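You operate a simulated robot arm through the tools that you are given. There is no shell and no other tool.

You are at the controls of a simulated two-armed robot. One attempt, no reset.

## Task
Turn the clamped orange valve block off, free it and shut it in the store box.
Fine: off before you open the vice; stand it upright in the box, slide the lid shut and latch it; leave the other valve blocks. Set down upright: what you pick out.

Only the result counts: the job must be done as asked and must still hold three seconds after the hand-in. Knocking over, shifting, dropping, spilling or breaking anything else fails it. A push-on lid holds only when it is set on centred and level and pressed home; a screw cap is set on level and turned clockwise until tight.

## Robot
Two 7-joint arms with fingered hands on one trunk that stands fixed in place. Base frame: the origin is at the foot of the trunk, x ahead of it, y to its left, z up. Units: m, rad, N and s.
The left shoulder is at [0.061, 0.173, 1.116], the right one opposite. With the tool pointing down near the work surface each hand reaches from about 0.42 to 0.8 m from the base axis, measured 20 degrees to its own side. Payload 3.5 kg a hand.
The TCP of each hand is the grasp point between the finger pads, 0.025 m short of the fingertips. In the tool frame z runs along the fingers and y along their closing line. The gripper opens to 0.088 m; its body begins 0.029 m behind the TCP. The gripper is a hand of 3 fingers: y runs from the thumb to the fingers, the wrist lies at [-0.013, -0.097, -0.162] in the tool frame, and closing takes about 1.5 s.
Orientation is that of the tool frame in the base frame, as a unit quaternion [x, y, z, w]. With the fingers straight down and the wrist toward the robot, the tool's x, y and z point along [0, 1, 0], [1, 0, 0] and [0, 0, -1] of the base frame.

## Interface
- The arms move only by the tool arm_command. It takes "left_plan", "right_plan" or both (then of equal length, played together; a hand with none holds still); each is a list of rows, each an object of numbers (a shift or turn left out is 0, a gripper value left out holds the last): "rx", "ry", "rz": the turn, a rotation vector about the tool's x, y, z in rad; "tx", "ty", "tz": the shift along the tool's x, y, z in m; "grip": the finger opening in m, from 0 to 0.088. In form: [{"rx": .., "ry": .., "rz": .., "tx": .., "ty": .., "tz": .., "grip": ..}, ...]. A call has 1 to 20 rows; each row shifts and turns the commanded pose from where the row before left it, along the tool's axes as they then stand. Each row takes 0.2 s and may step no farther than 0.05 m and 0.15 rad from the row before; otherwise, or with a gripper value out of range, the whole call is refused. Where a pose cannot be reached the arm comes as near as it can. A force on the tool above 40 N (or 10 N above the force at the start of the call, whichever is more), or a blocked arm, ends the call early, and 0.2 s more pass. The fingers move at their own pace (about 0.072 m/s each) and stop on an object; they squeeze with about 29 N. The grip force told is the motor's: it shows also when the fingers shut on nothing. Time passes only in rows, and 0.2 s behind the last, so rows that do not move let the fingers close. It gives the time, the measured TCP pose, the force on the tool (base axes), the opening and the grip force at its end, in the units of the frame above (readings bear some noise), with the torque about the TCP (base axes, N m) and any sound that the robot's microphone picked up.
- Cameras (640 x 400 px; columns grow to the right, rows downward): "scene" is now at [0.1692, 0.0415, 1.3595]; the picture's right is [0.43, -0.90, -0.07], its down [-0.41, -0.12, -0.90] and it looks along [0.80, 0.42, -0.42] (base axes); focal length 214 px, centre (320, 200). "left" rides on the left gripper at [-0.058, -0.085, -0.099] in its tool frame; the picture's right is [-0.67, -0.35, 0.66], its down [0.69, -0.63, 0.37] and it looks along [0.29, 0.69, 0.66] (tool axes); focal length 261 px, centre (320, 200). "right" rides on the right gripper at [0.058, -0.085, -0.099] in its tool frame; the picture's right is [-0.67, 0.35, -0.66], its down [-0.69, -0.63, 0.37] and it looks along [-0.28, 0.69, 0.66] (tool axes); focal length 261 px, centre (320, 200). There is no depth. A picture from a camera that has moved, and an enlarged one, comes with that camera's place and axes in the base frame and with its lens.
- capture(camera): a new picture of that camera. No time passes.
- slide_trunk(by): moves the trunk up (or, below 0, down) by that many m; the arms and the scene camera ride with it, the base frame stays. It gives what a move gives, with no picture.
- grasp_type(shape, hand): the hand has 3 fingers and takes this shape, open, in about a second: jaw (thumb against the fingers, like two jaws); tri (thumb and two fingers); tip (a fingertip pinch); poke (one finger out to press); point (the index stretched); flat (the hand flat); cup (the hand cupped); fist (a fist). The gripper value then closes the fingers along that shape, each until it touches; the sizes above hold for jaw. It gives what a move gives, with no picture.
- head_to(pan, tilt): turns the head with the scene camera to pan (to the left, within 1.501 rad either way) and tilt (down, from -0.506 to 1.204), counted from straight ahead of the robot (the tilt from the chest, where the trunk bows). It gives what a move gives.
- close_up(camera, box): a new picture of the part [left, top, right, bottom] of that camera's present view, enlarged. No time passes.
- close_job(): hands the job in; it is judged then, once.

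Nothing tells you positions but the pictures and the camera data. Unless the task says otherwise, let go and move clear before handing in.

The tools are called after "Emit:" by a JSON object that holds its "method" and its "body". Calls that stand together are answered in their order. arm_command: Moves the arms, as the interface text tells. Its arguments: {"type":"object","properties":{"left_plan":{"type":"array","items":{"type":"object","properties":{"rx":{"type":"number"},"ry":{"type":"number"},"rz":{"type":"number"},"tx":{"type":"number"},"ty":{"type":"number"},"tz":{"type":"number"},"grip":{"type":"number"}}}},"right_plan":{"type":"array","items":{"type":"object","properties":{"rx":{"type":"number"},"ry":{"type":"number"},"rz":{"type":"number"},"tx":{"type":"number"},"ty":{"type":"number"},"tz":{"type":"number"},"grip":{"type":"number"}}}}},"required":[]} The other tools are called the same way: slide_trunk (by) moves the trunk up or down; grasp_type (shape, hand) gives the hand a shape; head_to (pan, tilt) turns the head that bears the scene camera; capture (camera) takes a picture; close_up (camera, box) takes an enlarged picture of a part of a camera's view; close_job () hands the job in.

At the start:

```text
time: 0.0
left_eef_pos: [0.3686, 0.4209, 1.2573]
left_tcp_rot: [0.708, 0.706, 0.0, 0.0]
left_force: [-0.1, -0.7, -0.6]
left_moment: [0.01, -0.02, 0.02]
left_gripper_width: 0.0879
left_grip_force: 0.1
left_shape: jaw
right_eef_pos: [0.404, 0.0034, 1.3077]
right_tcp_rot: [0.707, 0.707, 0.0, 0.0]
right_force: [-0.8, -0.4, 1.4]
right_moment: [-0.02, 0.01, -0.01]
right_gripper_width: 0.0876
right_grip_force: 0.1
right_shape: jaw
trunk travel left (down, up): [-0.2, 0.255]
head pan, tilt (commanded): [0.449, 0.284]
```

scene: 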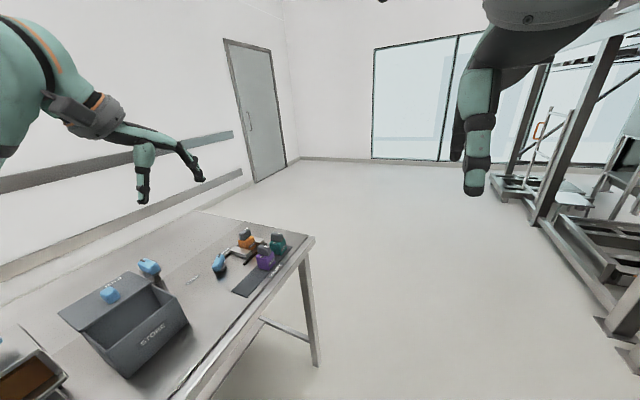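
right: 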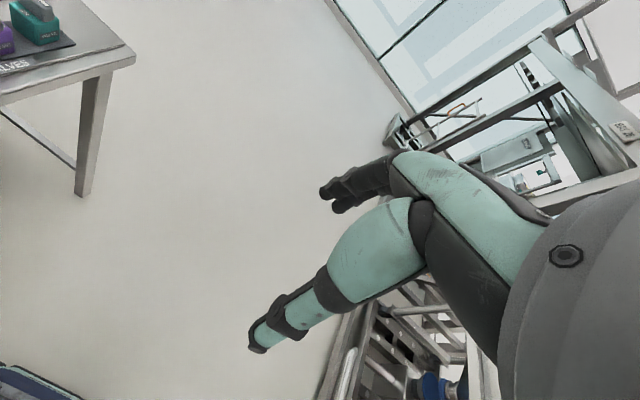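
left: 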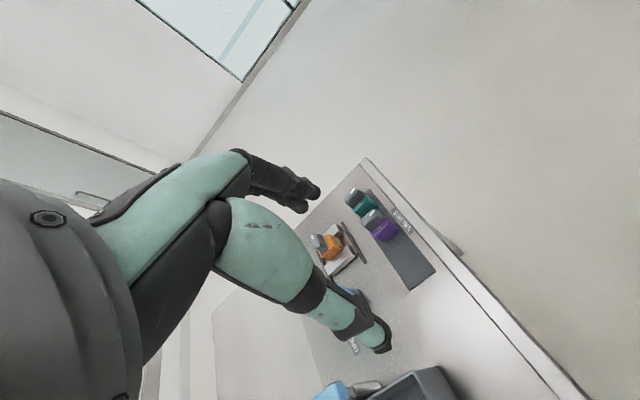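

I see a table to the robot's left with a grey STORE box (lid open or slid aside), a small vice holding an orange valve block, and purple and teal blocks on a tray. I will look closer before moving.

Emit:
{"method": "close_up", "body": {"camera": "scene", "box": [180, 210, 330, 310]}}

Emit:
{"method": "close_up", "body": {"camera": "scene", "box": [40, 240, 220, 390]}}

Emit:
{"method": "close_up", "body": {"camera": "left", "box": [290, 150, 450, 300]}}

```text
4.00 times, centred on (255, 260) of scene
camera zoom: at [0.1692, 0.0415, 1.3595], right [0.43, -0.9, -0.07], down [-0.41, -0.12, -0.9], along [0.8, 0.42, -0.42], focal length 858 px, centre (580, -40)
```

zoom: 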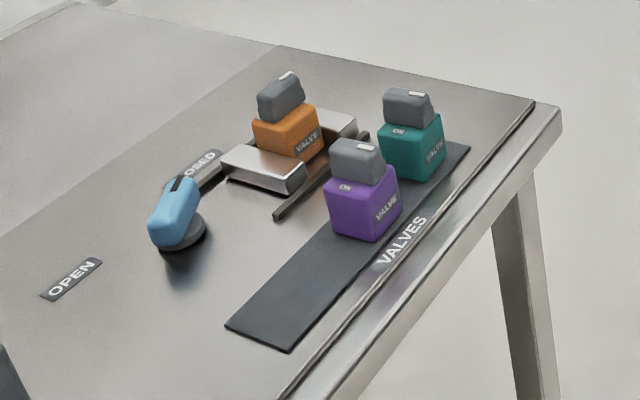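

```text
2.67 times, centred on (130, 315) of scene
camera zoom: at [0.1692, 0.0415, 1.3595], right [0.43, -0.9, -0.07], down [-0.41, -0.12, -0.9], along [0.8, 0.42, -0.42], focal length 572 px, centre (827, -107)
```

zoom: 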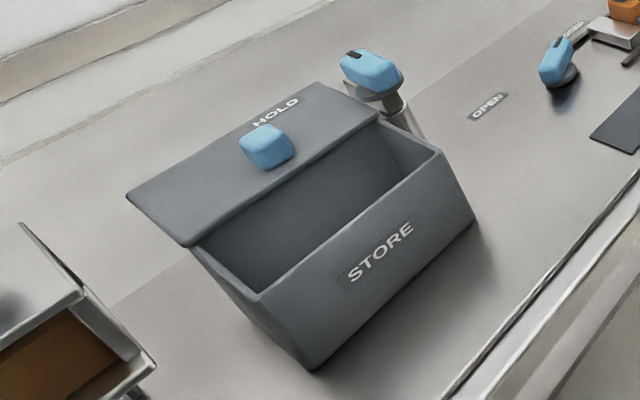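

```text
2.67 times, centred on (370, 225) of left
camera zoom: at [0.2819, 0.3642, 1.3554], right [-0.35, -0.67, -0.66], down [-0.63, 0.69, -0.37], along [0.69, 0.28, -0.66], focal length 695 px, centre (187, 133)
```

zoom: 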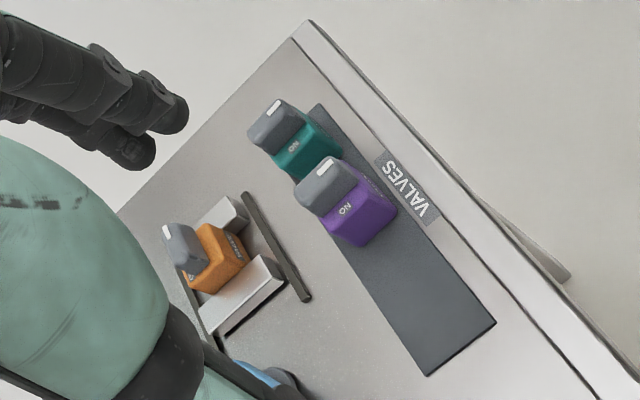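

The purple block's top triangulates to about (0.57, 0.45, 0.96), so the table is about z 0.87. I turn the head toward the table for a better view of the box and the vice.

Emit:
{"method": "head_to", "body": {"pan": 0.85, "tilt": 0.65}}

Emit:
{"method": "capture", "body": {"camera": "scene"}}

```text
time: 0.9
left_eef_pos: [0.3678, 0.421, 1.2571]
left_tcp_rot: [0.707, 0.707, 0.0, 0.0]
left_force: [0.3, 0.6, -0.5]
left_moment: [-0.02, -0.02, -0.02]
left_gripper_width: 0.0878
left_grip_force: 0.1
left_shape: jaw
right_eef_pos: [0.4044, 0.0037, 1.3071]
right_tcp_rot: [0.707, 0.707, -0.001, 0.0]
right_force: [0.5, 0.3, 0.0]
right_moment: [-0.01, 0.03, -0.01]
right_gripper_width: 0.0878
right_grip_force: 0.0
right_shape: jaw
trunk travel left (down, up): [-0.2, 0.255]
head pan, tilt (commanded): [0.85, 0.649]
```

```text
taken
camera scene: at [0.1371, 0.0662, 1.3314], right [0.74, -0.66, -0.13], down [-0.53, -0.45, -0.72], along [0.42, 0.6, -0.69], focal length 214 px, centre (320, 200)
```

scene: 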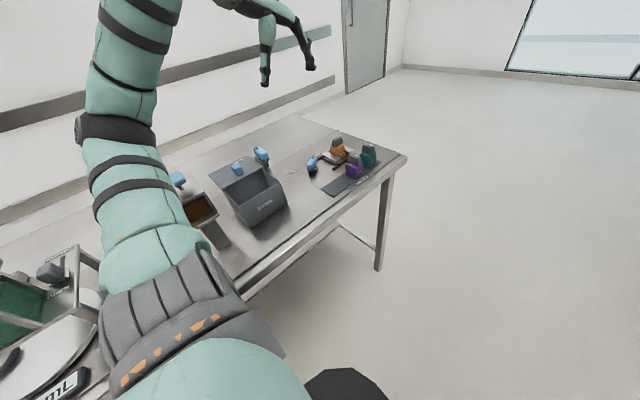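

The table continues to the left with another tray. I zoom in on the work area from this new viewpoint.

Emit:
{"method": "close_up", "body": {"camera": "scene", "box": [290, 125, 410, 200]}}

Emit:
{"method": "close_up", "body": {"camera": "scene", "box": [160, 135, 300, 255]}}

Emit:
{"method": "capture", "body": {"camera": "left"}}

```text
5.33 times, centred on (350, 162) of scene
camera zoom: at [0.1371, 0.0662, 1.3314], right [0.74, -0.66, -0.13], down [-0.53, -0.45, -0.72], along [0.42, 0.6, -0.69], focal length 1144 px, centre (160, 400)
```

zoom: 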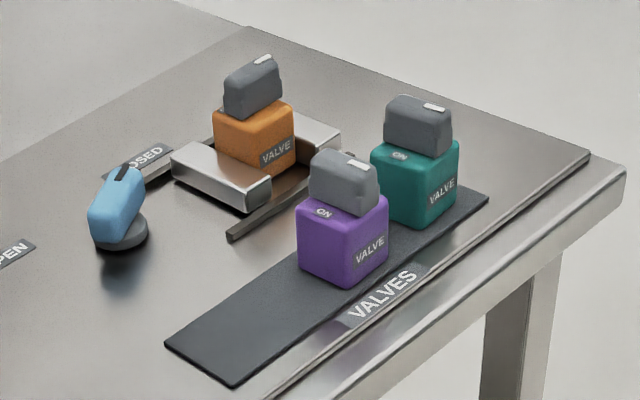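

```text
3.33 times, centred on (230, 195) of scene
camera zoom: at [0.1371, 0.0662, 1.3314], right [0.74, -0.66, -0.13], down [-0.53, -0.45, -0.72], along [0.42, 0.6, -0.69], focal length 715 px, centre (620, 217)
```

zoom: 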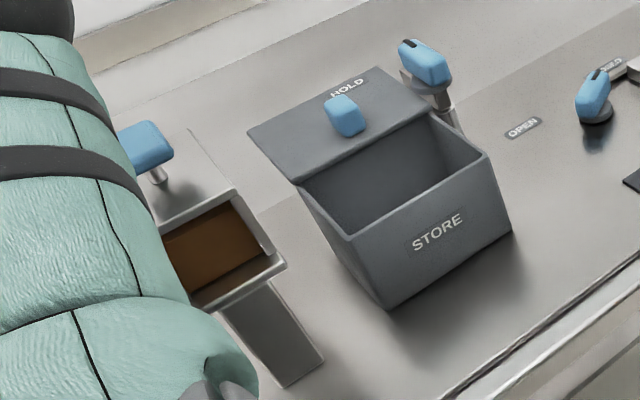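

```text
taken
camera left: at [0.2819, 0.3642, 1.3554], right [-0.35, -0.67, -0.66], down [-0.63, 0.69, -0.37], along [0.69, 0.28, -0.66], focal length 261 px, centre (320, 200)
```

left: 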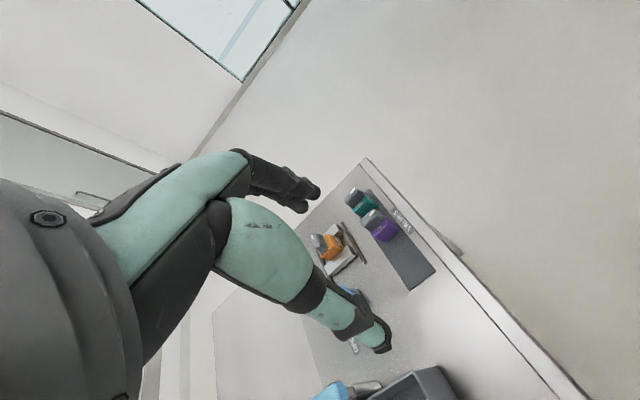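

The lever pivot is near (0.51, 0.61), with CLOSED toward +x+y and OPEN toward −x+y. The box front faces −y at about y 0.54, with the lid slid back to y 0.63–0.745. I bring the left hand's camera closer to the vice.

Emit:
{"method": "arm_command", "body": {"left_plan": [{"tx": 0.012, "ty": 0.012, "tz": 0.036}, {"tx": 0.012, "ty": 0.012, "tz": 0.036}, {"tx": 0.012, "ty": 0.012, "tz": 0.036}, {"tx": 0.012, "ty": 0.012, "tz": 0.036}, {"tx": 0.012, "ty": 0.012, "tz": 0.03}]}}

Emit:
{"method": "capture", "body": {"camera": "left"}}

Emit:
{"method": "capture", "body": {"camera": "scene"}}

```text
time: 2.1
left_eef_pos: [0.4289, 0.4818, 1.0814]
left_tcp_rot: [0.708, 0.706, 0.001, 0.0]
left_force: [-0.2, 0.4, 0.5]
left_moment: [0.02, 0.01, 0.02]
left_gripper_width: 0.088
left_grip_force: 0.0
left_shape: jaw
right_eef_pos: [0.4037, 0.0047, 1.3075]
right_tcp_rot: [0.707, 0.707, 0.0, -0.001]
right_force: [0.2, -0.3, 0.4]
right_moment: [0.03, -0.01, 0.01]
right_gripper_width: 0.0875
right_grip_force: 0.0
right_shape: jaw
trunk travel left (down, up): [-0.2, 0.255]
head pan, tilt (commanded): [0.85, 0.649]
```

```text
taken
camera left: at [0.343, 0.4244, 1.1812], right [-0.35, -0.67, -0.66], down [-0.63, 0.69, -0.37], along [0.7, 0.28, -0.66], focal length 261 px, centre (320, 200)
```

left: 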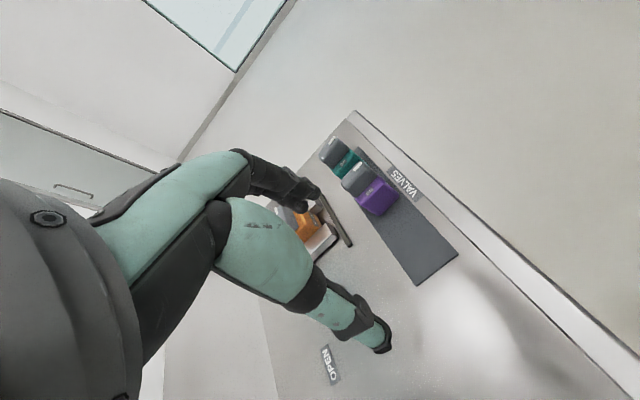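

```text
taken
camera scene: at [0.1374, 0.0668, 1.3312], right [0.74, -0.66, -0.13], down [-0.53, -0.45, -0.72], along [0.41, 0.6, -0.69], focal length 214 px, centre (320, 200)
```

scene: 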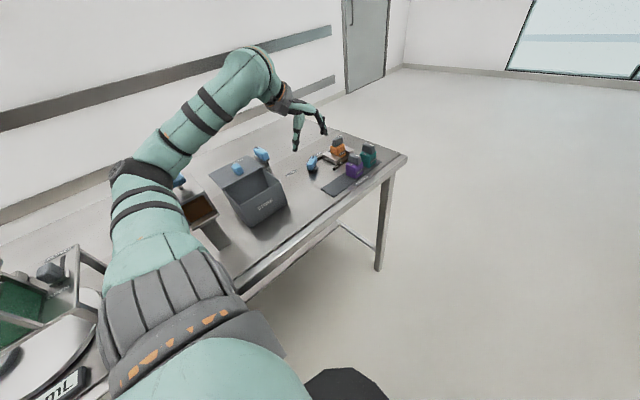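

The fingers hide the orange block, so I shift the hand to the left to clear the camera's line of sight.

Emit:
{"method": "arm_command", "body": {"left_plan": [{"tx": 0.035, "ty": -0.01, "tz": -0.007}, {"tx": 0.035, "ty": -0.01, "tz": -0.007}, {"tx": 0.035, "ty": -0.01, "tz": -0.006}, {}]}}

Emit:
{"method": "capture", "body": {"camera": "left"}}

Emit:
{"method": "close_up", "body": {"camera": "left", "box": [300, 100, 460, 280]}}

```text
time: 3.1
left_eef_pos: [0.3985, 0.5874, 1.1032]
left_tcp_rot: [0.708, 0.706, 0.0, 0.0]
left_force: [0.2, 1.3, 0.3]
left_moment: [0.0, 0.01, 0.0]
left_gripper_width: 0.0878
left_grip_force: 0.1
left_shape: jaw
right_eef_pos: [0.4045, 0.0049, 1.3073]
right_tcp_rot: [0.707, 0.707, 0.0, 0.0]
right_force: [-0.3, 0.2, 0.4]
right_moment: [-0.02, 0.01, -0.02]
right_gripper_width: 0.0876
right_grip_force: 0.1
right_shape: jaw
trunk travel left (down, up): [-0.2, 0.255]
head pan, tilt (commanded): [0.85, 0.649]
```

```text
taken
camera left: at [0.3128, 0.5295, 1.2015], right [-0.35, -0.67, -0.66], down [-0.63, 0.69, -0.37], along [0.69, 0.28, -0.66], focal length 261 px, centre (320, 200)
```

left: 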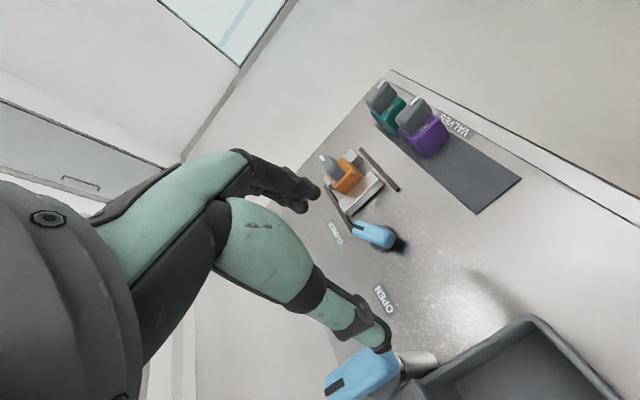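

```text
2.22 times, centred on (380, 190) of left
camera zoom: at [0.3128, 0.5295, 1.2015], right [-0.35, -0.67, -0.66], down [-0.63, 0.69, -0.37], along [0.69, 0.28, -0.66], focal length 579 px, centre (187, 222)
```

zoom: 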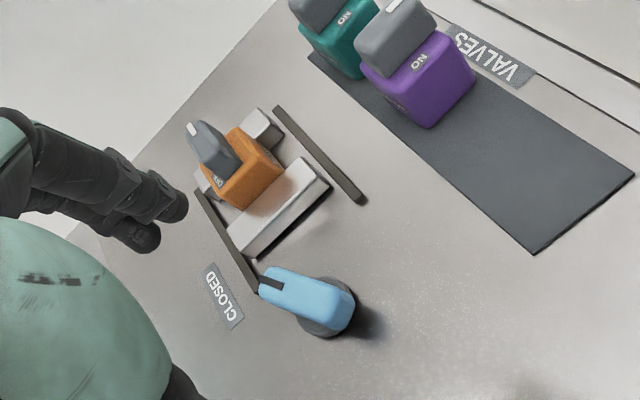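

I can see the orange block between two metal jaws, with the lever pointing at CLOSED. I zoom in harder on the knobs to read their pointers and labels.

Emit:
{"method": "close_up", "body": {"camera": "left", "box": [310, 140, 390, 200]}}

Emit:
{"method": "close_up", "body": {"camera": "left", "box": [360, 70, 460, 165]}}

Emit:
{"method": "close_up", "body": {"camera": "scene", "box": [320, 125, 390, 190]}}

```text
6.67 times, centred on (350, 170) of left
camera zoom: at [0.3128, 0.5295, 1.2015], right [-0.35, -0.67, -0.66], down [-0.63, 0.69, -0.37], along [0.69, 0.28, -0.66], focal length 1738 px, centre (120, 400)
```

zoom: 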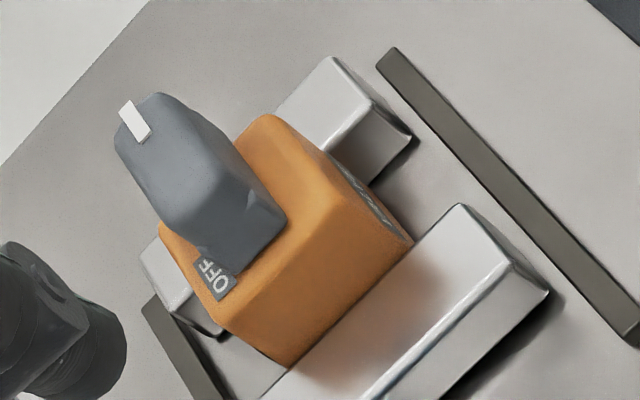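

```text
4.21 times, centred on (410, 118) of left
camera zoom: at [0.3128, 0.5295, 1.2015], right [-0.35, -0.67, -0.66], down [-0.63, 0.69, -0.37], along [0.69, 0.28, -0.66], focal length 1098 px, centre (-59, 547)
```

zoom: 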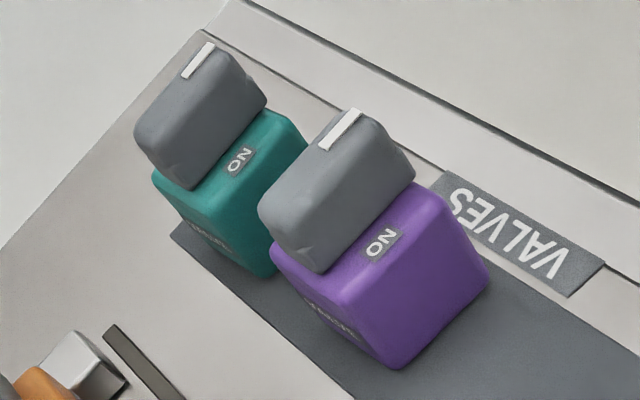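

```text
6.15 times, centred on (355, 158) of scene
camera zoom: at [0.1371, 0.0662, 1.3313], right [0.74, -0.66, -0.13], down [-0.53, -0.45, -0.72], along [0.41, 0.6, -0.69], focal length 1320 px, centre (105, 462)
```

zoom: 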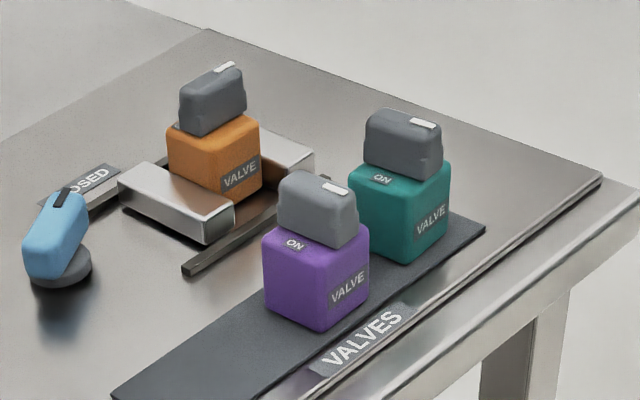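

The orange knob's pointer seems to lie along +x, and there is an OFF label on the top. I zoom further to understand the knob and label layout exactly.

Emit:
{"method": "close_up", "body": {"camera": "left", "box": [320, 145, 368, 175]}}

Emit:
{"method": "close_up", "body": {"camera": "scene", "box": [324, 130, 364, 155]}}

Emit:
{"method": "close_up", "body": {"camera": "scene", "box": [340, 140, 388, 170]}}

Emit:
{"method": "close_up", "body": {"camera": "left", "box": [320, 210, 420, 310]}}

```text
13.33 times, centred on (344, 160) of left
camera zoom: at [0.3128, 0.5295, 1.2015], right [-0.35, -0.67, -0.66], down [-0.63, 0.69, -0.37], along [0.69, 0.28, -0.66], focal length 3475 px, centre (0, 733)
```

zoom: 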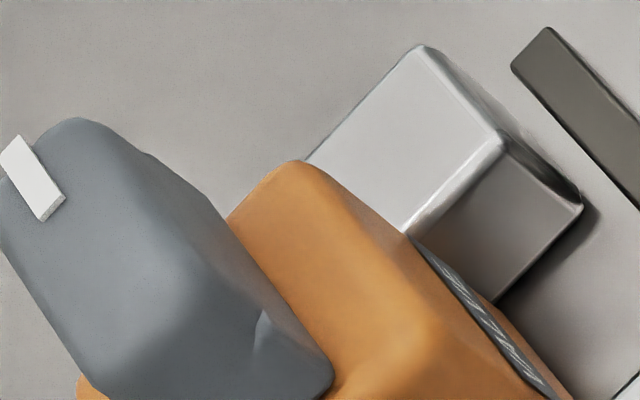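

```text
16.00 times, centred on (344, 142) of scene
camera zoom: at [0.1371, 0.0662, 1.3313], right [0.74, -0.66, -0.13], down [-0.53, -0.45, -0.72], along [0.41, 0.6, -0.69], focal length 3432 px, centre (-64, 1120)
```

zoom: 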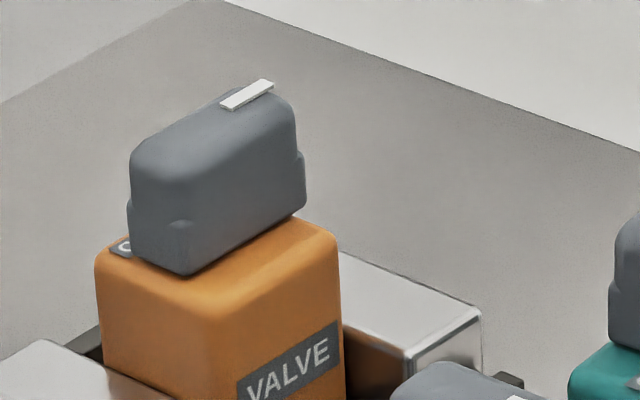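

```text
13.33 times, centred on (364, 155) of scene
camera zoom: at [0.1371, 0.0662, 1.3313], right [0.74, -0.66, -0.13], down [-0.53, -0.45, -0.72], along [0.41, 0.6, -0.69], focal length 2860 px, centre (-267, 800)
```

zoom: 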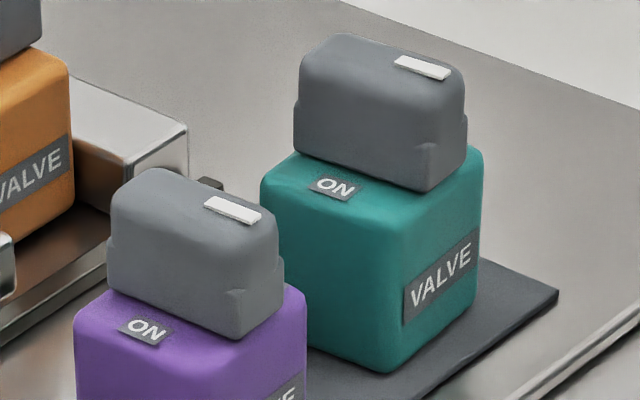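

```text
4.00 times, centred on (370, 260) of left
camera zoom: at [0.3128, 0.5295, 1.2015], right [-0.35, -0.67, -0.66], down [-0.63, 0.69, -0.37], along [0.69, 0.28, -0.66], focal length 1043 px, centre (120, -40)
```

zoom: 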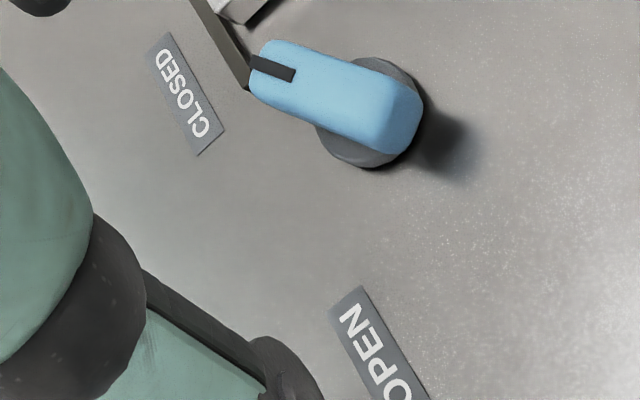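

The orange knob is aligned with x (pointer at +x, about (0.65, 0.60, 0.95)); OFF is on its +y side, and jaws clamp along x. Next I turn the left hand so its camera looks at the box and latch.

Emit:
{"method": "arm_command", "body": {"left_plan": [{"tx": -0.045}, {"tx": -0.045}, {"rz": -0.1428}, {"rz": -0.1428}, {"rz": -0.1428}, {"rz": -0.1428}, {"rz": -0.1428}, {"rz": -0.1428}, {"rz": -0.1428}, {"rz": -0.1428}, {"rz": -0.1428}, {"rz": -0.1428}, {"rz": -0.1428}, {}]}}

Emit:
{"method": "capture", "body": {"camera": "left"}}

Emit:
{"method": "capture", "body": {"camera": "scene"}}

```text
time: 6.1
left_eef_pos: [0.3978, 0.4963, 1.1024]
left_tcp_rot: [0.001, 1.0, 0.001, 0.0]
left_force: [0.4, 0.5, -0.8]
left_moment: [-0.03, -0.04, 0.01]
left_gripper_width: 0.0878
left_grip_force: 0.1
left_shape: jaw
right_eef_pos: [0.4038, 0.0046, 1.3072]
right_tcp_rot: [0.707, 0.707, 0.0, -0.001]
right_force: [-0.2, -0.3, -0.5]
right_moment: [-0.01, -0.04, 0.01]
right_gripper_width: 0.0875
right_grip_force: 0.0
right_shape: jaw
trunk travel left (down, up): [-0.2, 0.255]
head pan, tilt (commanded): [0.85, 0.649]
```

```text
taken
camera left: at [0.4548, 0.4123, 1.2014], right [0.67, -0.35, -0.66], down [-0.69, -0.63, -0.37], along [-0.28, 0.69, -0.66], focal length 261 px, centre (320, 200)
```

left: 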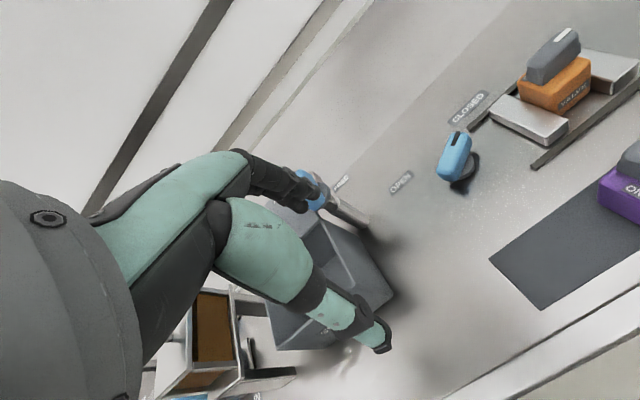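

```text
taken
camera scene: at [0.1368, 0.0665, 1.3313], right [0.74, -0.66, -0.13], down [-0.53, -0.45, -0.72], along [0.41, 0.6, -0.69], focal length 214 px, centre (320, 200)
```

scene: 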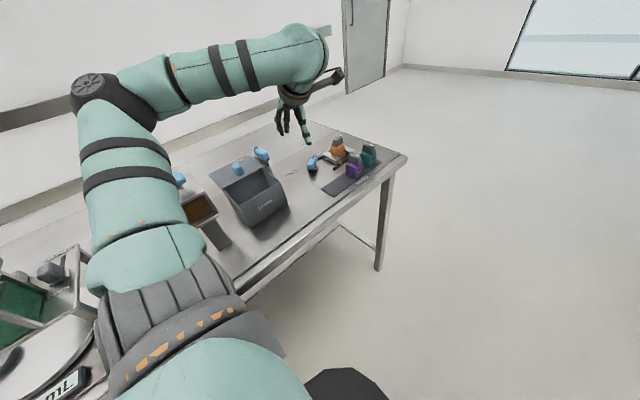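

The hand blocks the box in this view, so I use the head camera's high zoom on the box and latch instead, and this new left view for the vice.

Emit:
{"method": "close_up", "body": {"camera": "scene", "box": [205, 140, 295, 230]}}

Emit:
{"method": "close_up", "body": {"camera": "scene", "box": [240, 140, 290, 180]}}

Emit:
{"method": "close_up", "body": {"camera": "left", "box": [420, 20, 640, 200]}}

Emit:
{"method": "close_up", "body": {"camera": "left", "box": [515, 20, 605, 120]}}

```text
4.44 times, centred on (250, 185) of scene
camera zoom: at [0.1368, 0.0665, 1.3313], right [0.74, -0.66, -0.13], down [-0.53, -0.45, -0.72], along [0.41, 0.6, -0.69], focal length 953 px, centre (631, 267)
```

zoom: 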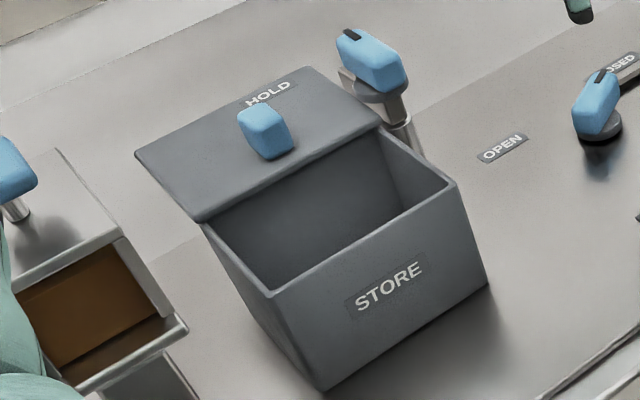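

```text
10.00 times, centred on (265, 160) of scene
camera zoom: at [0.1368, 0.0665, 1.3313], right [0.74, -0.66, -0.13], down [-0.53, -0.45, -0.72], along [0.41, 0.6, -0.69], focal length 2145 px, centre (870, 600)
```

zoom: 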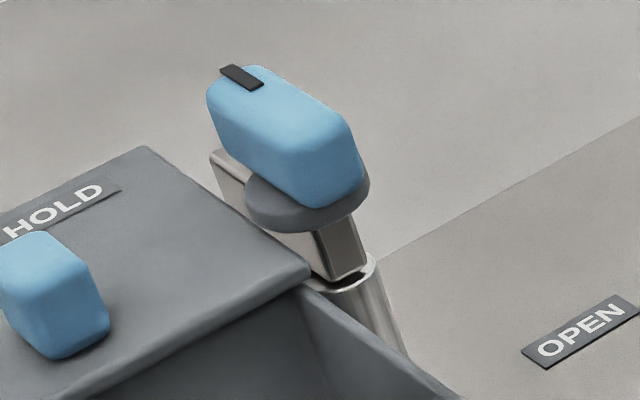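

```text
2.22 times, centred on (530, 110) of left
camera zoom: at [0.4548, 0.4123, 1.2014], right [0.67, -0.35, -0.66], down [-0.69, -0.63, -0.37], along [-0.28, 0.69, -0.66], focal length 579 px, centre (-147, 400)
```

zoom: 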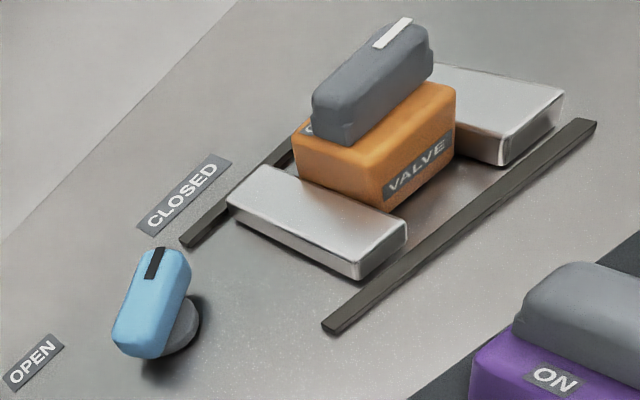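

```text
4.00 times, centred on (560, 70) of left
camera zoom: at [0.4548, 0.4123, 1.2014], right [0.67, -0.35, -0.66], down [-0.69, -0.63, -0.37], along [-0.28, 0.69, -0.66], focal length 1043 px, centre (-640, 720)
```

zoom: 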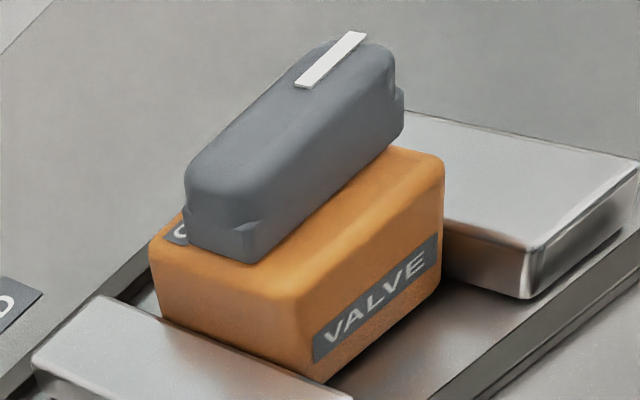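

The latch is a blue lever on a post by the box's right wall, currently pointing +y, with a metal tongue beneath it; the HOLD label is on the lid. I zoom the left camera onto the latch for triangulation.

Emit:
{"method": "close_up", "body": {"camera": "left", "box": [280, 150, 420, 260]}}

Emit:
{"method": "close_up", "body": {"camera": "left", "box": [425, 110, 505, 200]}}

Emit:
{"method": "close_up", "body": {"camera": "scene", "box": [225, 155, 265, 185]}}

Emit:
{"method": "close_up", "body": {"camera": "scene", "box": [285, 135, 335, 185]}}

```text
3.64 times, centred on (350, 205) of left
camera zoom: at [0.4548, 0.4123, 1.2014], right [0.67, -0.35, -0.66], down [-0.69, -0.63, -0.37], along [-0.28, 0.69, -0.66], focal length 948 px, centre (211, 182)
```

zoom: 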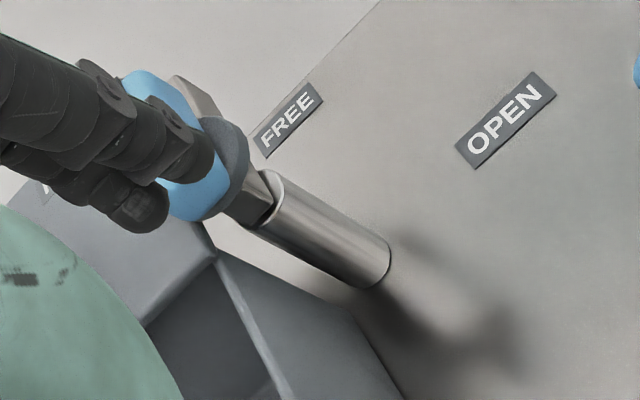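

```text
4.44 times, centred on (465, 155) of left
camera zoom: at [0.4548, 0.4123, 1.2014], right [0.67, -0.35, -0.66], down [-0.69, -0.63, -0.37], along [-0.28, 0.69, -0.66], focal length 1158 px, centre (-324, 400)
```

zoom: 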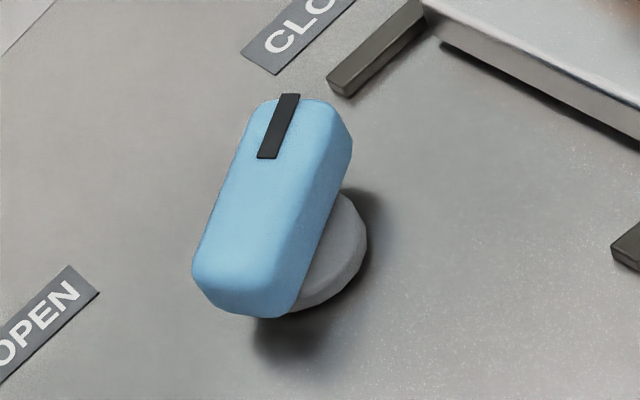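

```text
13.33 times, centred on (245, 170) of scene
camera zoom: at [0.1368, 0.0665, 1.3313], right [0.74, -0.66, -0.13], down [-0.53, -0.45, -0.72], along [0.41, 0.6, -0.69], focal length 2860 px, centre (1320, 600)
```

zoom: 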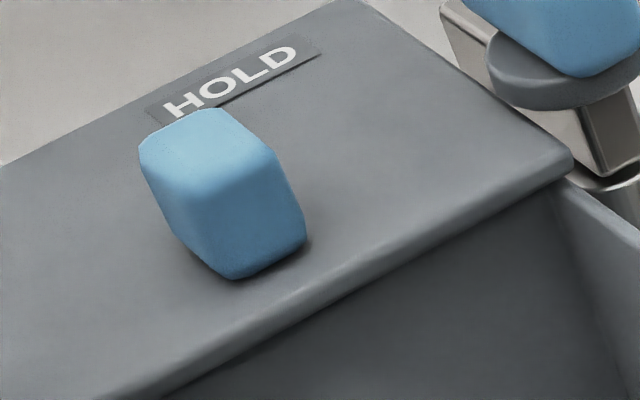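

```text
8.00 times, centred on (310, 160) of scene
camera zoom: at [0.1368, 0.0665, 1.3313], right [0.74, -0.66, -0.13], down [-0.53, -0.45, -0.72], along [0.41, 0.6, -0.69], focal length 1716 px, centre (400, 520)
```

zoom: 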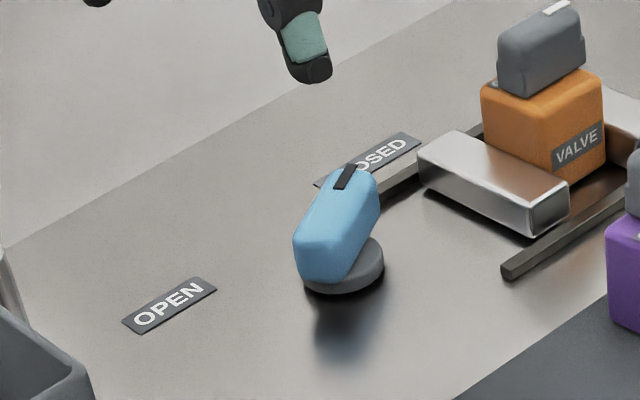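

The FREE label lies at +y of the latch pivot, so lever marks point at their labels; by the same rule the valve's stripe points at ON (+x) and must turn to OFF (+y), a counter-clockwise quarter turn. I test the left arm's reach over the orange block at a safe height first.

Emit:
{"method": "arm_command", "body": {"left_plan": [{"tx": -0.039, "ty": 0.017, "tz": 0.0}, {"tx": -0.039, "ty": 0.017}, {"tx": -0.039, "ty": 0.017}, {"tx": -0.039, "ty": 0.017}, {"tx": -0.039, "ty": 0.017}, {"tx": -0.037, "ty": 0.018}, {}, {}]}}

Emit:
{"method": "capture", "body": {"camera": "left"}}

Emit:
{"method": "capture", "body": {"camera": "scene"}}

```text
time: 7.9
left_eef_pos: [0.5568, 0.5792, 1.0975]
left_tcp_rot: [0.001, 1.0, 0.001, 0.001]
left_force: [-0.1, -0.2, 0.7]
left_moment: [0.0, -0.01, 0.03]
left_gripper_width: 0.0877
left_grip_force: 0.0
left_shape: jaw
left hand out of reach, approached as far as the arm can: row 5, 6
right_eef_pos: [0.4033, 0.0034, 1.3076]
right_tcp_rot: [0.708, 0.707, 0.0, -0.001]
right_force: [0.0, 0.2, -0.5]
right_moment: [-0.04, -0.01, 0.0]
right_gripper_width: 0.0874
right_grip_force: 0.1
right_shape: jaw
trunk travel left (down, up): [-0.2, 0.255]
head pan, tilt (commanded): [0.85, 0.649]
```

```text
taken
camera left: at [0.6131, 0.4941, 1.1952], right [0.67, -0.35, -0.66], down [-0.69, -0.63, -0.37], along [-0.28, 0.7, -0.66], focal length 261 px, centre (320, 200)
```

left: 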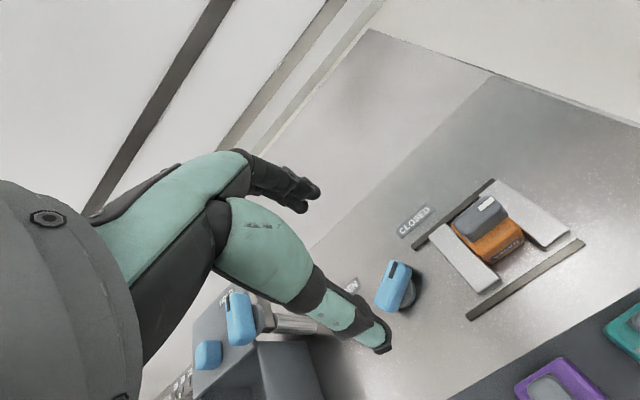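

```text
taken
camera scene: at [0.1367, 0.066, 1.3314], right [0.74, -0.66, -0.13], down [-0.53, -0.45, -0.72], along [0.41, 0.6, -0.69], focal length 214 px, centre (320, 200)
```

scene: 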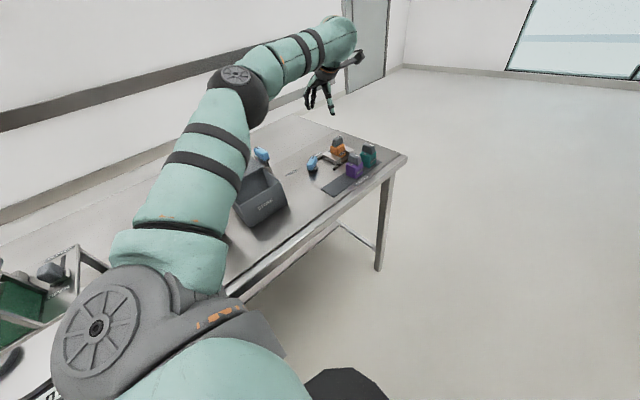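

The arm reaches about 0.61 m from shoulder to wrist, so over the orange block I need a suitable yaw and slight tilt. This view shows the vice well, so I zoom in to refine the knob and lever positions.

Emit:
{"method": "close_up", "body": {"camera": "left", "box": [440, 170, 560, 270]}}

Emit:
{"method": "close_up", "body": {"camera": "left", "box": [360, 200, 440, 320]}}

Emit:
{"method": "close_up", "body": {"camera": "left", "box": [170, 270, 340, 400]}}

```text
4.00 times, centred on (500, 220) of left
camera zoom: at [0.6131, 0.4941, 1.1952], right [0.67, -0.35, -0.66], down [-0.69, -0.63, -0.37], along [-0.28, 0.7, -0.66], focal length 1043 px, centre (-400, 120)
```

zoom: 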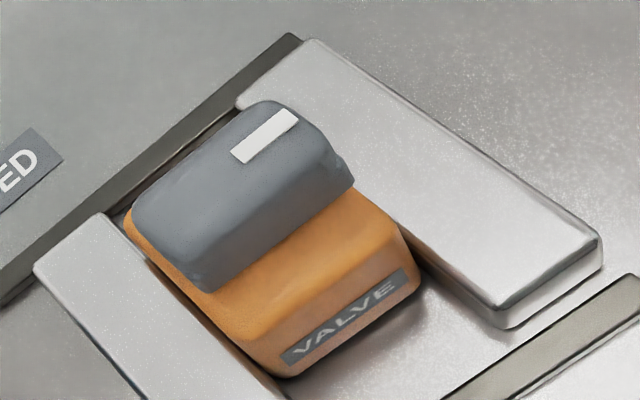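

```text
3.33 times, centred on (400, 260) of left
camera zoom: at [0.6131, 0.4941, 1.1952], right [0.67, -0.35, -0.66], down [-0.69, -0.63, -0.37], along [-0.28, 0.7, -0.66], focal length 869 px, centre (53, 0)
```

zoom: 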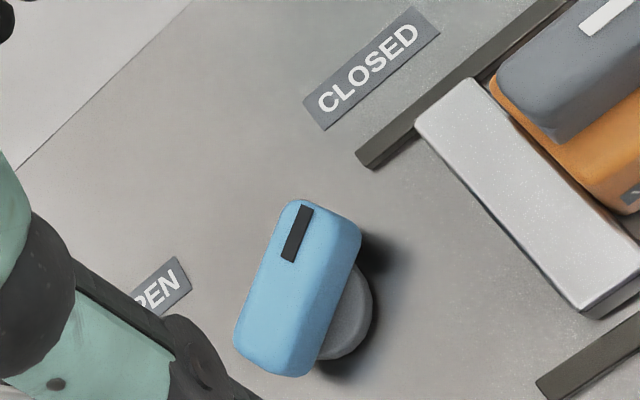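

```text
3.08 times, centred on (255, 335) of left
camera zoom: at [0.6131, 0.4941, 1.1952], right [0.67, -0.35, -0.66], down [-0.69, -0.63, -0.37], along [-0.28, 0.7, -0.66], focal length 802 px, centre (520, -215)
```

zoom: 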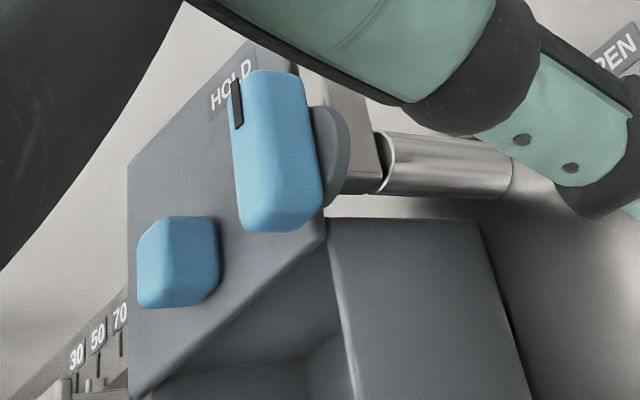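

Positions are consistent across views: knob centre ≈ (0.631, 0.599), knob top z ≈ 0.953, block top ≈ 0.918; vice lever pivot ≈ (0.515, 0.612), top z ≈ 0.911, lever at about 38°. I rotate the hand back to point its closing line along +x and check the pose.

Emit:
{"method": "arm_command", "body": {"left_plan": [{"ty": -0.03, "tx": 0.04}, {"rz": 0.1428, "ty": -0.0}, {"rz": 0.1428}, {"rz": 0.1428}, {"rz": 0.1428}, {"rz": 0.1428}, {"rz": 0.1428}, {"rz": 0.1428}, {"rz": 0.1428}, {"rz": 0.1428}, {"rz": 0.1428}, {"rz": 0.1428}, {}]}}

```text
time: 10.7
left_eef_pos: [0.5158, 0.5492, 1.0968]
left_tcp_rot: [0.707, 0.707, 0.0, 0.0]
left_force: [-0.7, -0.9, 0.1]
left_moment: [0.01, 0.01, -0.03]
left_gripper_width: 0.0878
left_grip_force: 0.1
left_shape: jaw
right_eef_pos: [0.403, 0.0045, 1.3071]
right_tcp_rot: [0.707, 0.707, -0.001, -0.001]
right_force: [1.2, -0.3, 0.9]
right_moment: [0.02, -0.04, 0.0]
right_gripper_width: 0.0875
right_grip_force: 0.1
right_shape: jaw
trunk travel left (down, up): [-0.2, 0.255]
head pan, tilt (commanded): [0.85, 0.649]
```

The commanded pose tracks the reached pose, good. I tilt the fingers 15° forward and move to a hover above the orange knob.

Emit:
{"method": "arm_command", "body": {"left_plan": [{"rx": -0.131}, {"rx": -0.131}, {"tx": 0.01245, "ty": 0.02285, "tz": 0.026}, {"tx": 0.01245, "ty": 0.02285, "tz": 0.026}, {"tx": 0.01245, "ty": 0.02285, "tz": 0.026}, {"tx": 0.01245, "ty": 0.02285, "tz": 0.026}, {}, {}]}}

Emit:
{"method": "capture", "body": {"camera": "left"}}

Emit:
{"method": "close_up", "body": {"camera": "scene", "box": [290, 90, 400, 190]}}

```text
time: 12.5
left_eef_pos: [0.5993, 0.57, 1.0377]
left_tcp_rot: [0.701, 0.701, 0.093, 0.092]
left_force: [-0.2, 0.0, 0.1]
left_moment: [0.0, 0.03, 0.03]
left_gripper_width: 0.0881
left_grip_force: 0.1
left_shape: jaw
left hand out of reach, approached as far as the arm can: row 5, 6
right_eef_pos: [0.4047, 0.0041, 1.3072]
right_tcp_rot: [0.707, 0.707, -0.001, 0.0]
right_force: [0.2, -0.5, -0.6]
right_moment: [-0.01, 0.02, 0.03]
right_gripper_width: 0.0878
right_grip_force: 0.1
right_shape: jaw
trunk travel left (down, up): [-0.2, 0.255]
head pan, tilt (commanded): [0.85, 0.649]
```

```text
taken
camera left: at [0.4899, 0.5132, 1.111], right [-0.17, -0.67, -0.72], down [-0.51, 0.69, -0.52], along [0.84, 0.29, -0.46], focal length 261 px, centre (320, 200)
```

left: 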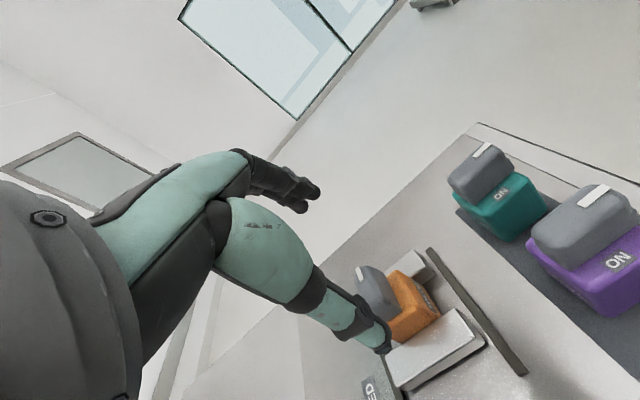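

```text
4.00 times, centred on (345, 140) of scene
camera zoom: at [0.1372, 0.0663, 1.3313], right [0.74, -0.66, -0.13], down [-0.53, -0.45, -0.72], along [0.41, 0.6, -0.69], focal length 858 px, centre (220, 440)
```

zoom: 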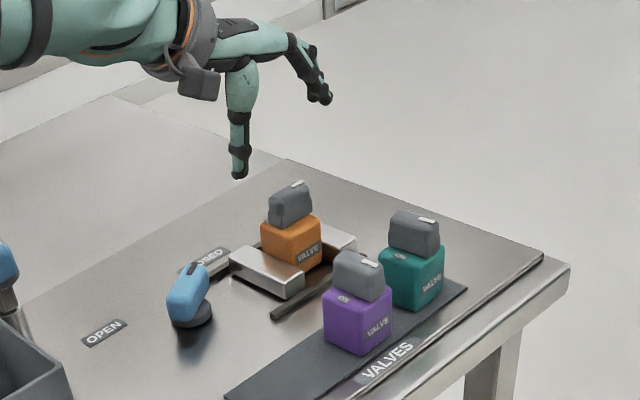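

At this yaw the arm stops short of the knob. I swing the hand's yaw to about 45°, which points along the arm's own line, and test whether the knob comes in reach.

Emit:
{"method": "arm_command", "body": {"left_plan": [{"ry": 0.0339, "rz": -0.1265}, {"ry": 0.0339, "rz": -0.1265}, {"ry": 0.0339, "rz": -0.1265}, {"ry": 0.0339, "rz": -0.1265}, {"ry": 0.0339, "rz": -0.1265}, {"ry": 0.0339, "rz": -0.1265}, {"tx": -0.001, "ty": 0.0184, "tz": 0.0142}, {"tx": -0.001, "ty": 0.0184, "tz": 0.0142}, {}, {}]}}

Emit:
{"method": "capture", "body": {"camera": "left"}}

```text
time: 14.7
left_eef_pos: [0.6306, 0.5998, 1.0204]
left_tcp_rot: [0.379, 0.916, 0.121, 0.05]
left_force: [0.0, 0.4, 0.0]
left_moment: [0.02, 0.01, 0.0]
left_gripper_width: 0.0879
left_grip_force: 0.0
left_shape: jaw
right_eef_pos: [0.4035, 0.0045, 1.3064]
right_tcp_rot: [0.707, 0.707, 0.0, -0.001]
right_force: [-0.2, 0.0, -0.2]
right_moment: [0.0, 0.01, -0.03]
right_gripper_width: 0.0878
right_grip_force: 0.0
right_shape: jaw
trunk travel left (down, up): [-0.2, 0.255]
head pan, tilt (commanded): [0.85, 0.649]
```

```text
taken
camera left: at [0.5939, 0.4829, 1.0929], right [0.36, -0.59, -0.72], down [-0.85, 0.12, -0.52], along [0.39, 0.8, -0.46], focal length 261 px, centre (320, 200)
```

left: 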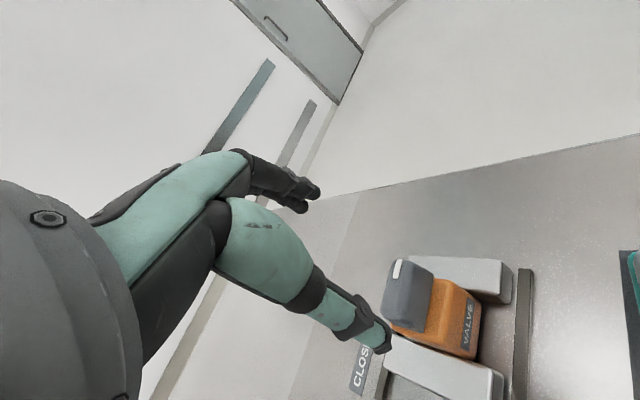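

The hover above the knob is reachable at 45° yaw. Now I test how far I can swing the yaw counter-clockwise here.

Emit:
{"method": "arm_command", "body": {"left_plan": [{"ry": 0.0339, "rz": -0.1265}, {"ry": 0.0339, "rz": -0.1265}, {"ry": 0.0339, "rz": -0.1265}, {"ry": 0.0339, "rz": -0.1265}, {"ry": 0.0339, "rz": -0.1265}, {"ry": 0.0339, "rz": -0.1265}, {}]}}

```text
time: 16.3
left_eef_pos: [0.5567, 0.5891, 1.0376]
left_tcp_rot: [0.001, 0.991, 0.131, 0.001]
left_force: [-0.7, 0.0, 0.2]
left_moment: [0.0, -0.02, -0.01]
left_gripper_width: 0.0879
left_grip_force: 0.0
left_shape: jaw
left hand out of reach, approached as far as the arm can: row 1, 2, 3, 4, 5, 6
right_eef_pos: [0.4042, 0.0047, 1.3077]
right_tcp_rot: [0.706, 0.708, 0.0, 0.0]
right_force: [0.3, -0.5, -0.3]
right_moment: [-0.03, 0.02, 0.01]
right_gripper_width: 0.0875
right_grip_force: 0.1
right_shape: jaw
trunk travel left (down, up): [-0.2, 0.255]
head pan, tilt (commanded): [0.85, 0.649]
```

Yaw 90° with a 15° tilt is out of reach at the knob. I try a larger forward tilt (30°) at this yaw and move toward the knob again.

Emit:
{"method": "arm_command", "body": {"left_plan": [{"rx": -0.131}, {"rx": -0.131}, {"tx": -0.025, "ty": 0.0016, "tz": 0.004}, {"tx": -0.025, "ty": 0.0016, "tz": 0.004}, {"tx": -0.024, "ty": 0.0016, "tz": 0.004}, {}, {}]}}

Emit:
{"method": "capture", "body": {"camera": "scene"}}

```text
time: 17.9
left_eef_pos: [0.5499, 0.5921, 1.0453]
left_tcp_rot: [0.001, 0.966, 0.259, 0.001]
left_force: [0.7, 0.0, 0.2]
left_moment: [0.02, 0.02, 0.0]
left_gripper_width: 0.0876
left_grip_force: 0.1
left_shape: jaw
left hand out of reach, approached as far as the arm can: row 1, 2, 3, 4, 5
right_eef_pos: [0.4052, 0.0045, 1.3073]
right_tcp_rot: [0.707, 0.707, 0.0, -0.001]
right_force: [0.3, 0.5, -0.4]
right_moment: [0.03, -0.01, -0.01]
right_gripper_width: 0.0875
right_grip_force: 0.0
right_shape: jaw
trunk travel left (down, up): [-0.2, 0.255]
head pan, tilt (commanded): [0.85, 0.649]
```

```text
taken
camera scene: at [0.1371, 0.0663, 1.3313], right [0.74, -0.66, -0.13], down [-0.53, -0.45, -0.72], along [0.41, 0.6, -0.69], focal length 214 px, centre (320, 200)
```

scene: 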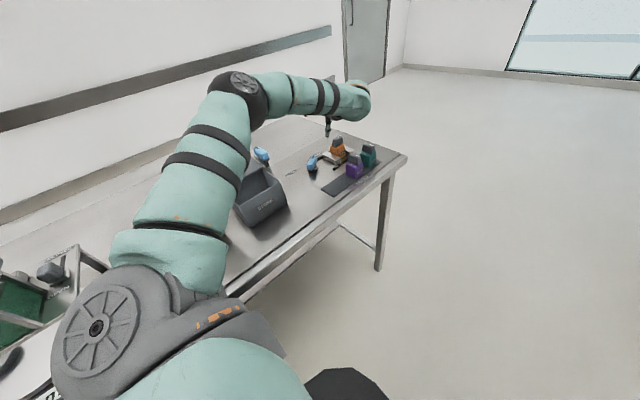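

More tilt did not help at that yaw, so the limit is in the wrist. I return to 45° yaw with the 30° tilt at the knob, to map the usable yaw range from there.

Emit:
{"method": "arm_command", "body": {"left_plan": [{"ry": -0.0655, "rz": 0.1134}, {"ry": -0.0655, "rz": 0.1134}, {"ry": -0.0655, "rz": 0.1134}, {"ry": -0.0655, "rz": 0.1134}, {"ry": -0.0655, "rz": 0.1134}, {"ry": -0.0655, "rz": 0.1134}, {"tx": -0.0174, "ty": 0.0138, "tz": 0.0176}, {"tx": -0.0174, "ty": 0.0138, "tz": 0.0176}, {"tx": -0.0174, "ty": 0.0138, "tz": 0.0176}, {}]}}

Emit:
{"method": "capture", "body": {"camera": "scene"}}

```text
time: 20.1
left_eef_pos: [0.6321, 0.5985, 1.0212]
left_tcp_rot: [0.371, 0.892, 0.239, 0.099]
left_force: [1.2, -0.2, 0.0]
left_moment: [-0.01, 0.03, 0.0]
left_gripper_width: 0.0881
left_grip_force: 0.0
left_shape: jaw
right_eef_pos: [0.4031, 0.0043, 1.3065]
right_tcp_rot: [0.707, 0.707, -0.001, -0.001]
right_force: [-0.1, 0.4, -0.2]
right_moment: [0.0, 0.01, 0.04]
right_gripper_width: 0.0877
right_grip_force: 0.1
right_shape: jaw
trunk travel left (down, up): [-0.2, 0.255]
head pan, tilt (commanded): [0.85, 0.649]
```

```text
taken
camera scene: at [0.1367, 0.0662, 1.3314], right [0.74, -0.66, -0.13], down [-0.53, -0.45, -0.72], along [0.41, 0.6, -0.69], focal length 214 px, centre (320, 200)
```

scene: 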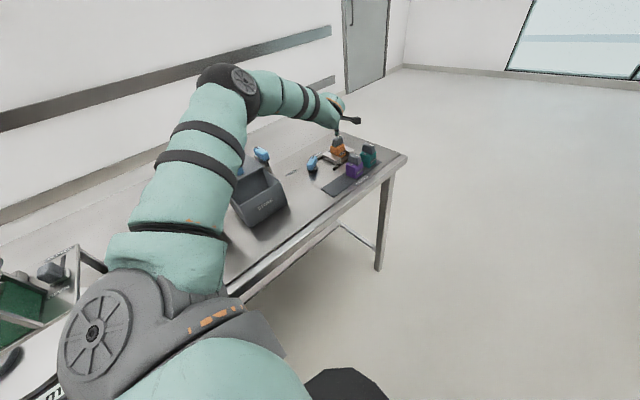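

Reached cleanly with the 30° tilt. Now I step the yaw counter-clockwise to find its limit here.

Emit:
{"method": "arm_command", "body": {"left_plan": [{"ry": 0.05, "rz": -0.0866}, {"ry": 0.05, "rz": -0.0866}, {"ry": 0.05, "rz": -0.0866}, {"ry": 0.05, "rz": -0.0866}, {}]}}

```text
time: 21.3
left_eef_pos: [0.6044, 0.5963, 1.0299]
left_tcp_rot: [0.186, 0.948, 0.254, 0.05]
left_force: [0.0, 0.4, 0.2]
left_moment: [0.0, 0.02, 0.0]
left_gripper_width: 0.0876
left_grip_force: 0.1
left_shape: jaw
left hand out of reach, approached as far as the arm can: row 2, 3, 4
right_eef_pos: [0.4028, 0.005, 1.3074]
right_tcp_rot: [0.707, 0.707, 0.0, 0.0]
right_force: [0.0, 0.7, 0.1]
right_moment: [0.05, 0.01, -0.01]
right_gripper_width: 0.0877
right_grip_force: 0.0
right_shape: jaw
trunk travel left (down, up): [-0.2, 0.255]
head pan, tilt (commanded): [0.85, 0.649]
```

The yaw limit at the knob is about 50°. I raise the trunk a little to see whether a higher shoulder frees the wrist.

Emit:
{"method": "slide_trunk", "body": {"by": 0.1}}

Emit:
{"method": "arm_command", "body": {"left_plan": [{"ty": -0.0166, "tz": 0.0289}, {"ty": -0.0166, "tz": 0.0289}, {"ty": -0.0166, "tz": 0.0289}, {"tx": -0.025, "ty": 0.009, "tz": 0.005}, {}]}}

```text
time: 22.6
left_eef_pos: [0.5795, 0.5969, 1.1929]
left_tcp_rot: [0.174, 0.943, 0.264, 0.1]
left_force: [-0.2, -0.1, -0.5]
left_moment: [-0.01, 0.03, 0.0]
left_gripper_width: 0.0878
left_grip_force: 0.1
left_shape: jaw
right_eef_pos: [0.4048, 0.0035, 1.4073]
right_tcp_rot: [0.707, 0.707, -0.001, -0.001]
right_force: [0.0, -0.5, -0.5]
right_moment: [-0.01, 0.01, 0.03]
right_gripper_width: 0.0874
right_grip_force: 0.0
right_shape: jaw
trunk travel left (down, up): [-0.3, 0.155]
head pan, tilt (commanded): [0.85, 0.649]
```

```text
time: 23.8
left_eef_pos: [0.5553, 0.5919, 1.1283]
left_tcp_rot: [0.173, 0.944, 0.263, 0.1]
left_force: [-0.6, 0.2, 0.8]
left_moment: [0.0, -0.01, 0.01]
left_gripper_width: 0.0878
left_grip_force: 0.0
left_shape: jaw
left hand out of reach, approached as far as the arm can: row 1, 2, 3, 4
right_eef_pos: [0.4048, 0.0047, 1.407]
right_tcp_rot: [0.707, 0.708, -0.001, 0.001]
right_force: [0.0, 0.4, 0.4]
right_moment: [0.01, -0.03, -0.05]
right_gripper_width: 0.0876
right_grip_force: 0.0
right_shape: jaw
trunk travel left (down, up): [-0.3, 0.155]
head pan, tilt (commanded): [0.85, 0.649]
```

Raising the trunk made reach worse, so a lower shoulder should help. I retract and lift the hand first, before lowering the trunk.

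Emit:
{"method": "arm_command", "body": {"left_plan": [{"tx": 0.01, "ty": -0.0069, "tz": -0.0395}, {"tx": 0.01, "ty": -0.0069, "tz": -0.0395}, {"tx": 0.01, "ty": -0.0069, "tz": -0.0395}, {"tx": 0.01, "ty": -0.0069, "tz": -0.0395}, {"tx": 0.01, "ty": -0.0069, "tz": -0.0395}, {"tx": 0.01, "ty": -0.0069, "tz": -0.0395}, {"tx": 0.01, "ty": -0.0069, "tz": -0.0395}, {}]}}

```text
time: 25.6
left_eef_pos: [0.399, 0.4521, 1.3288]
left_tcp_rot: [0.174, 0.944, 0.264, 0.1]
left_force: [0.0, 0.5, 0.6]
left_moment: [-0.01, -0.01, -0.02]
left_gripper_width: 0.0881
left_grip_force: 0.1
left_shape: jaw
right_eef_pos: [0.4046, 0.0044, 1.4076]
right_tcp_rot: [0.707, 0.707, 0.0, -0.001]
right_force: [0.8, 0.1, -0.5]
right_moment: [0.02, 0.01, -0.01]
right_gripper_width: 0.0877
right_grip_force: 0.0
right_shape: jaw
trunk travel left (down, up): [-0.3, 0.155]
head pan, tilt (commanded): [0.85, 0.649]
```

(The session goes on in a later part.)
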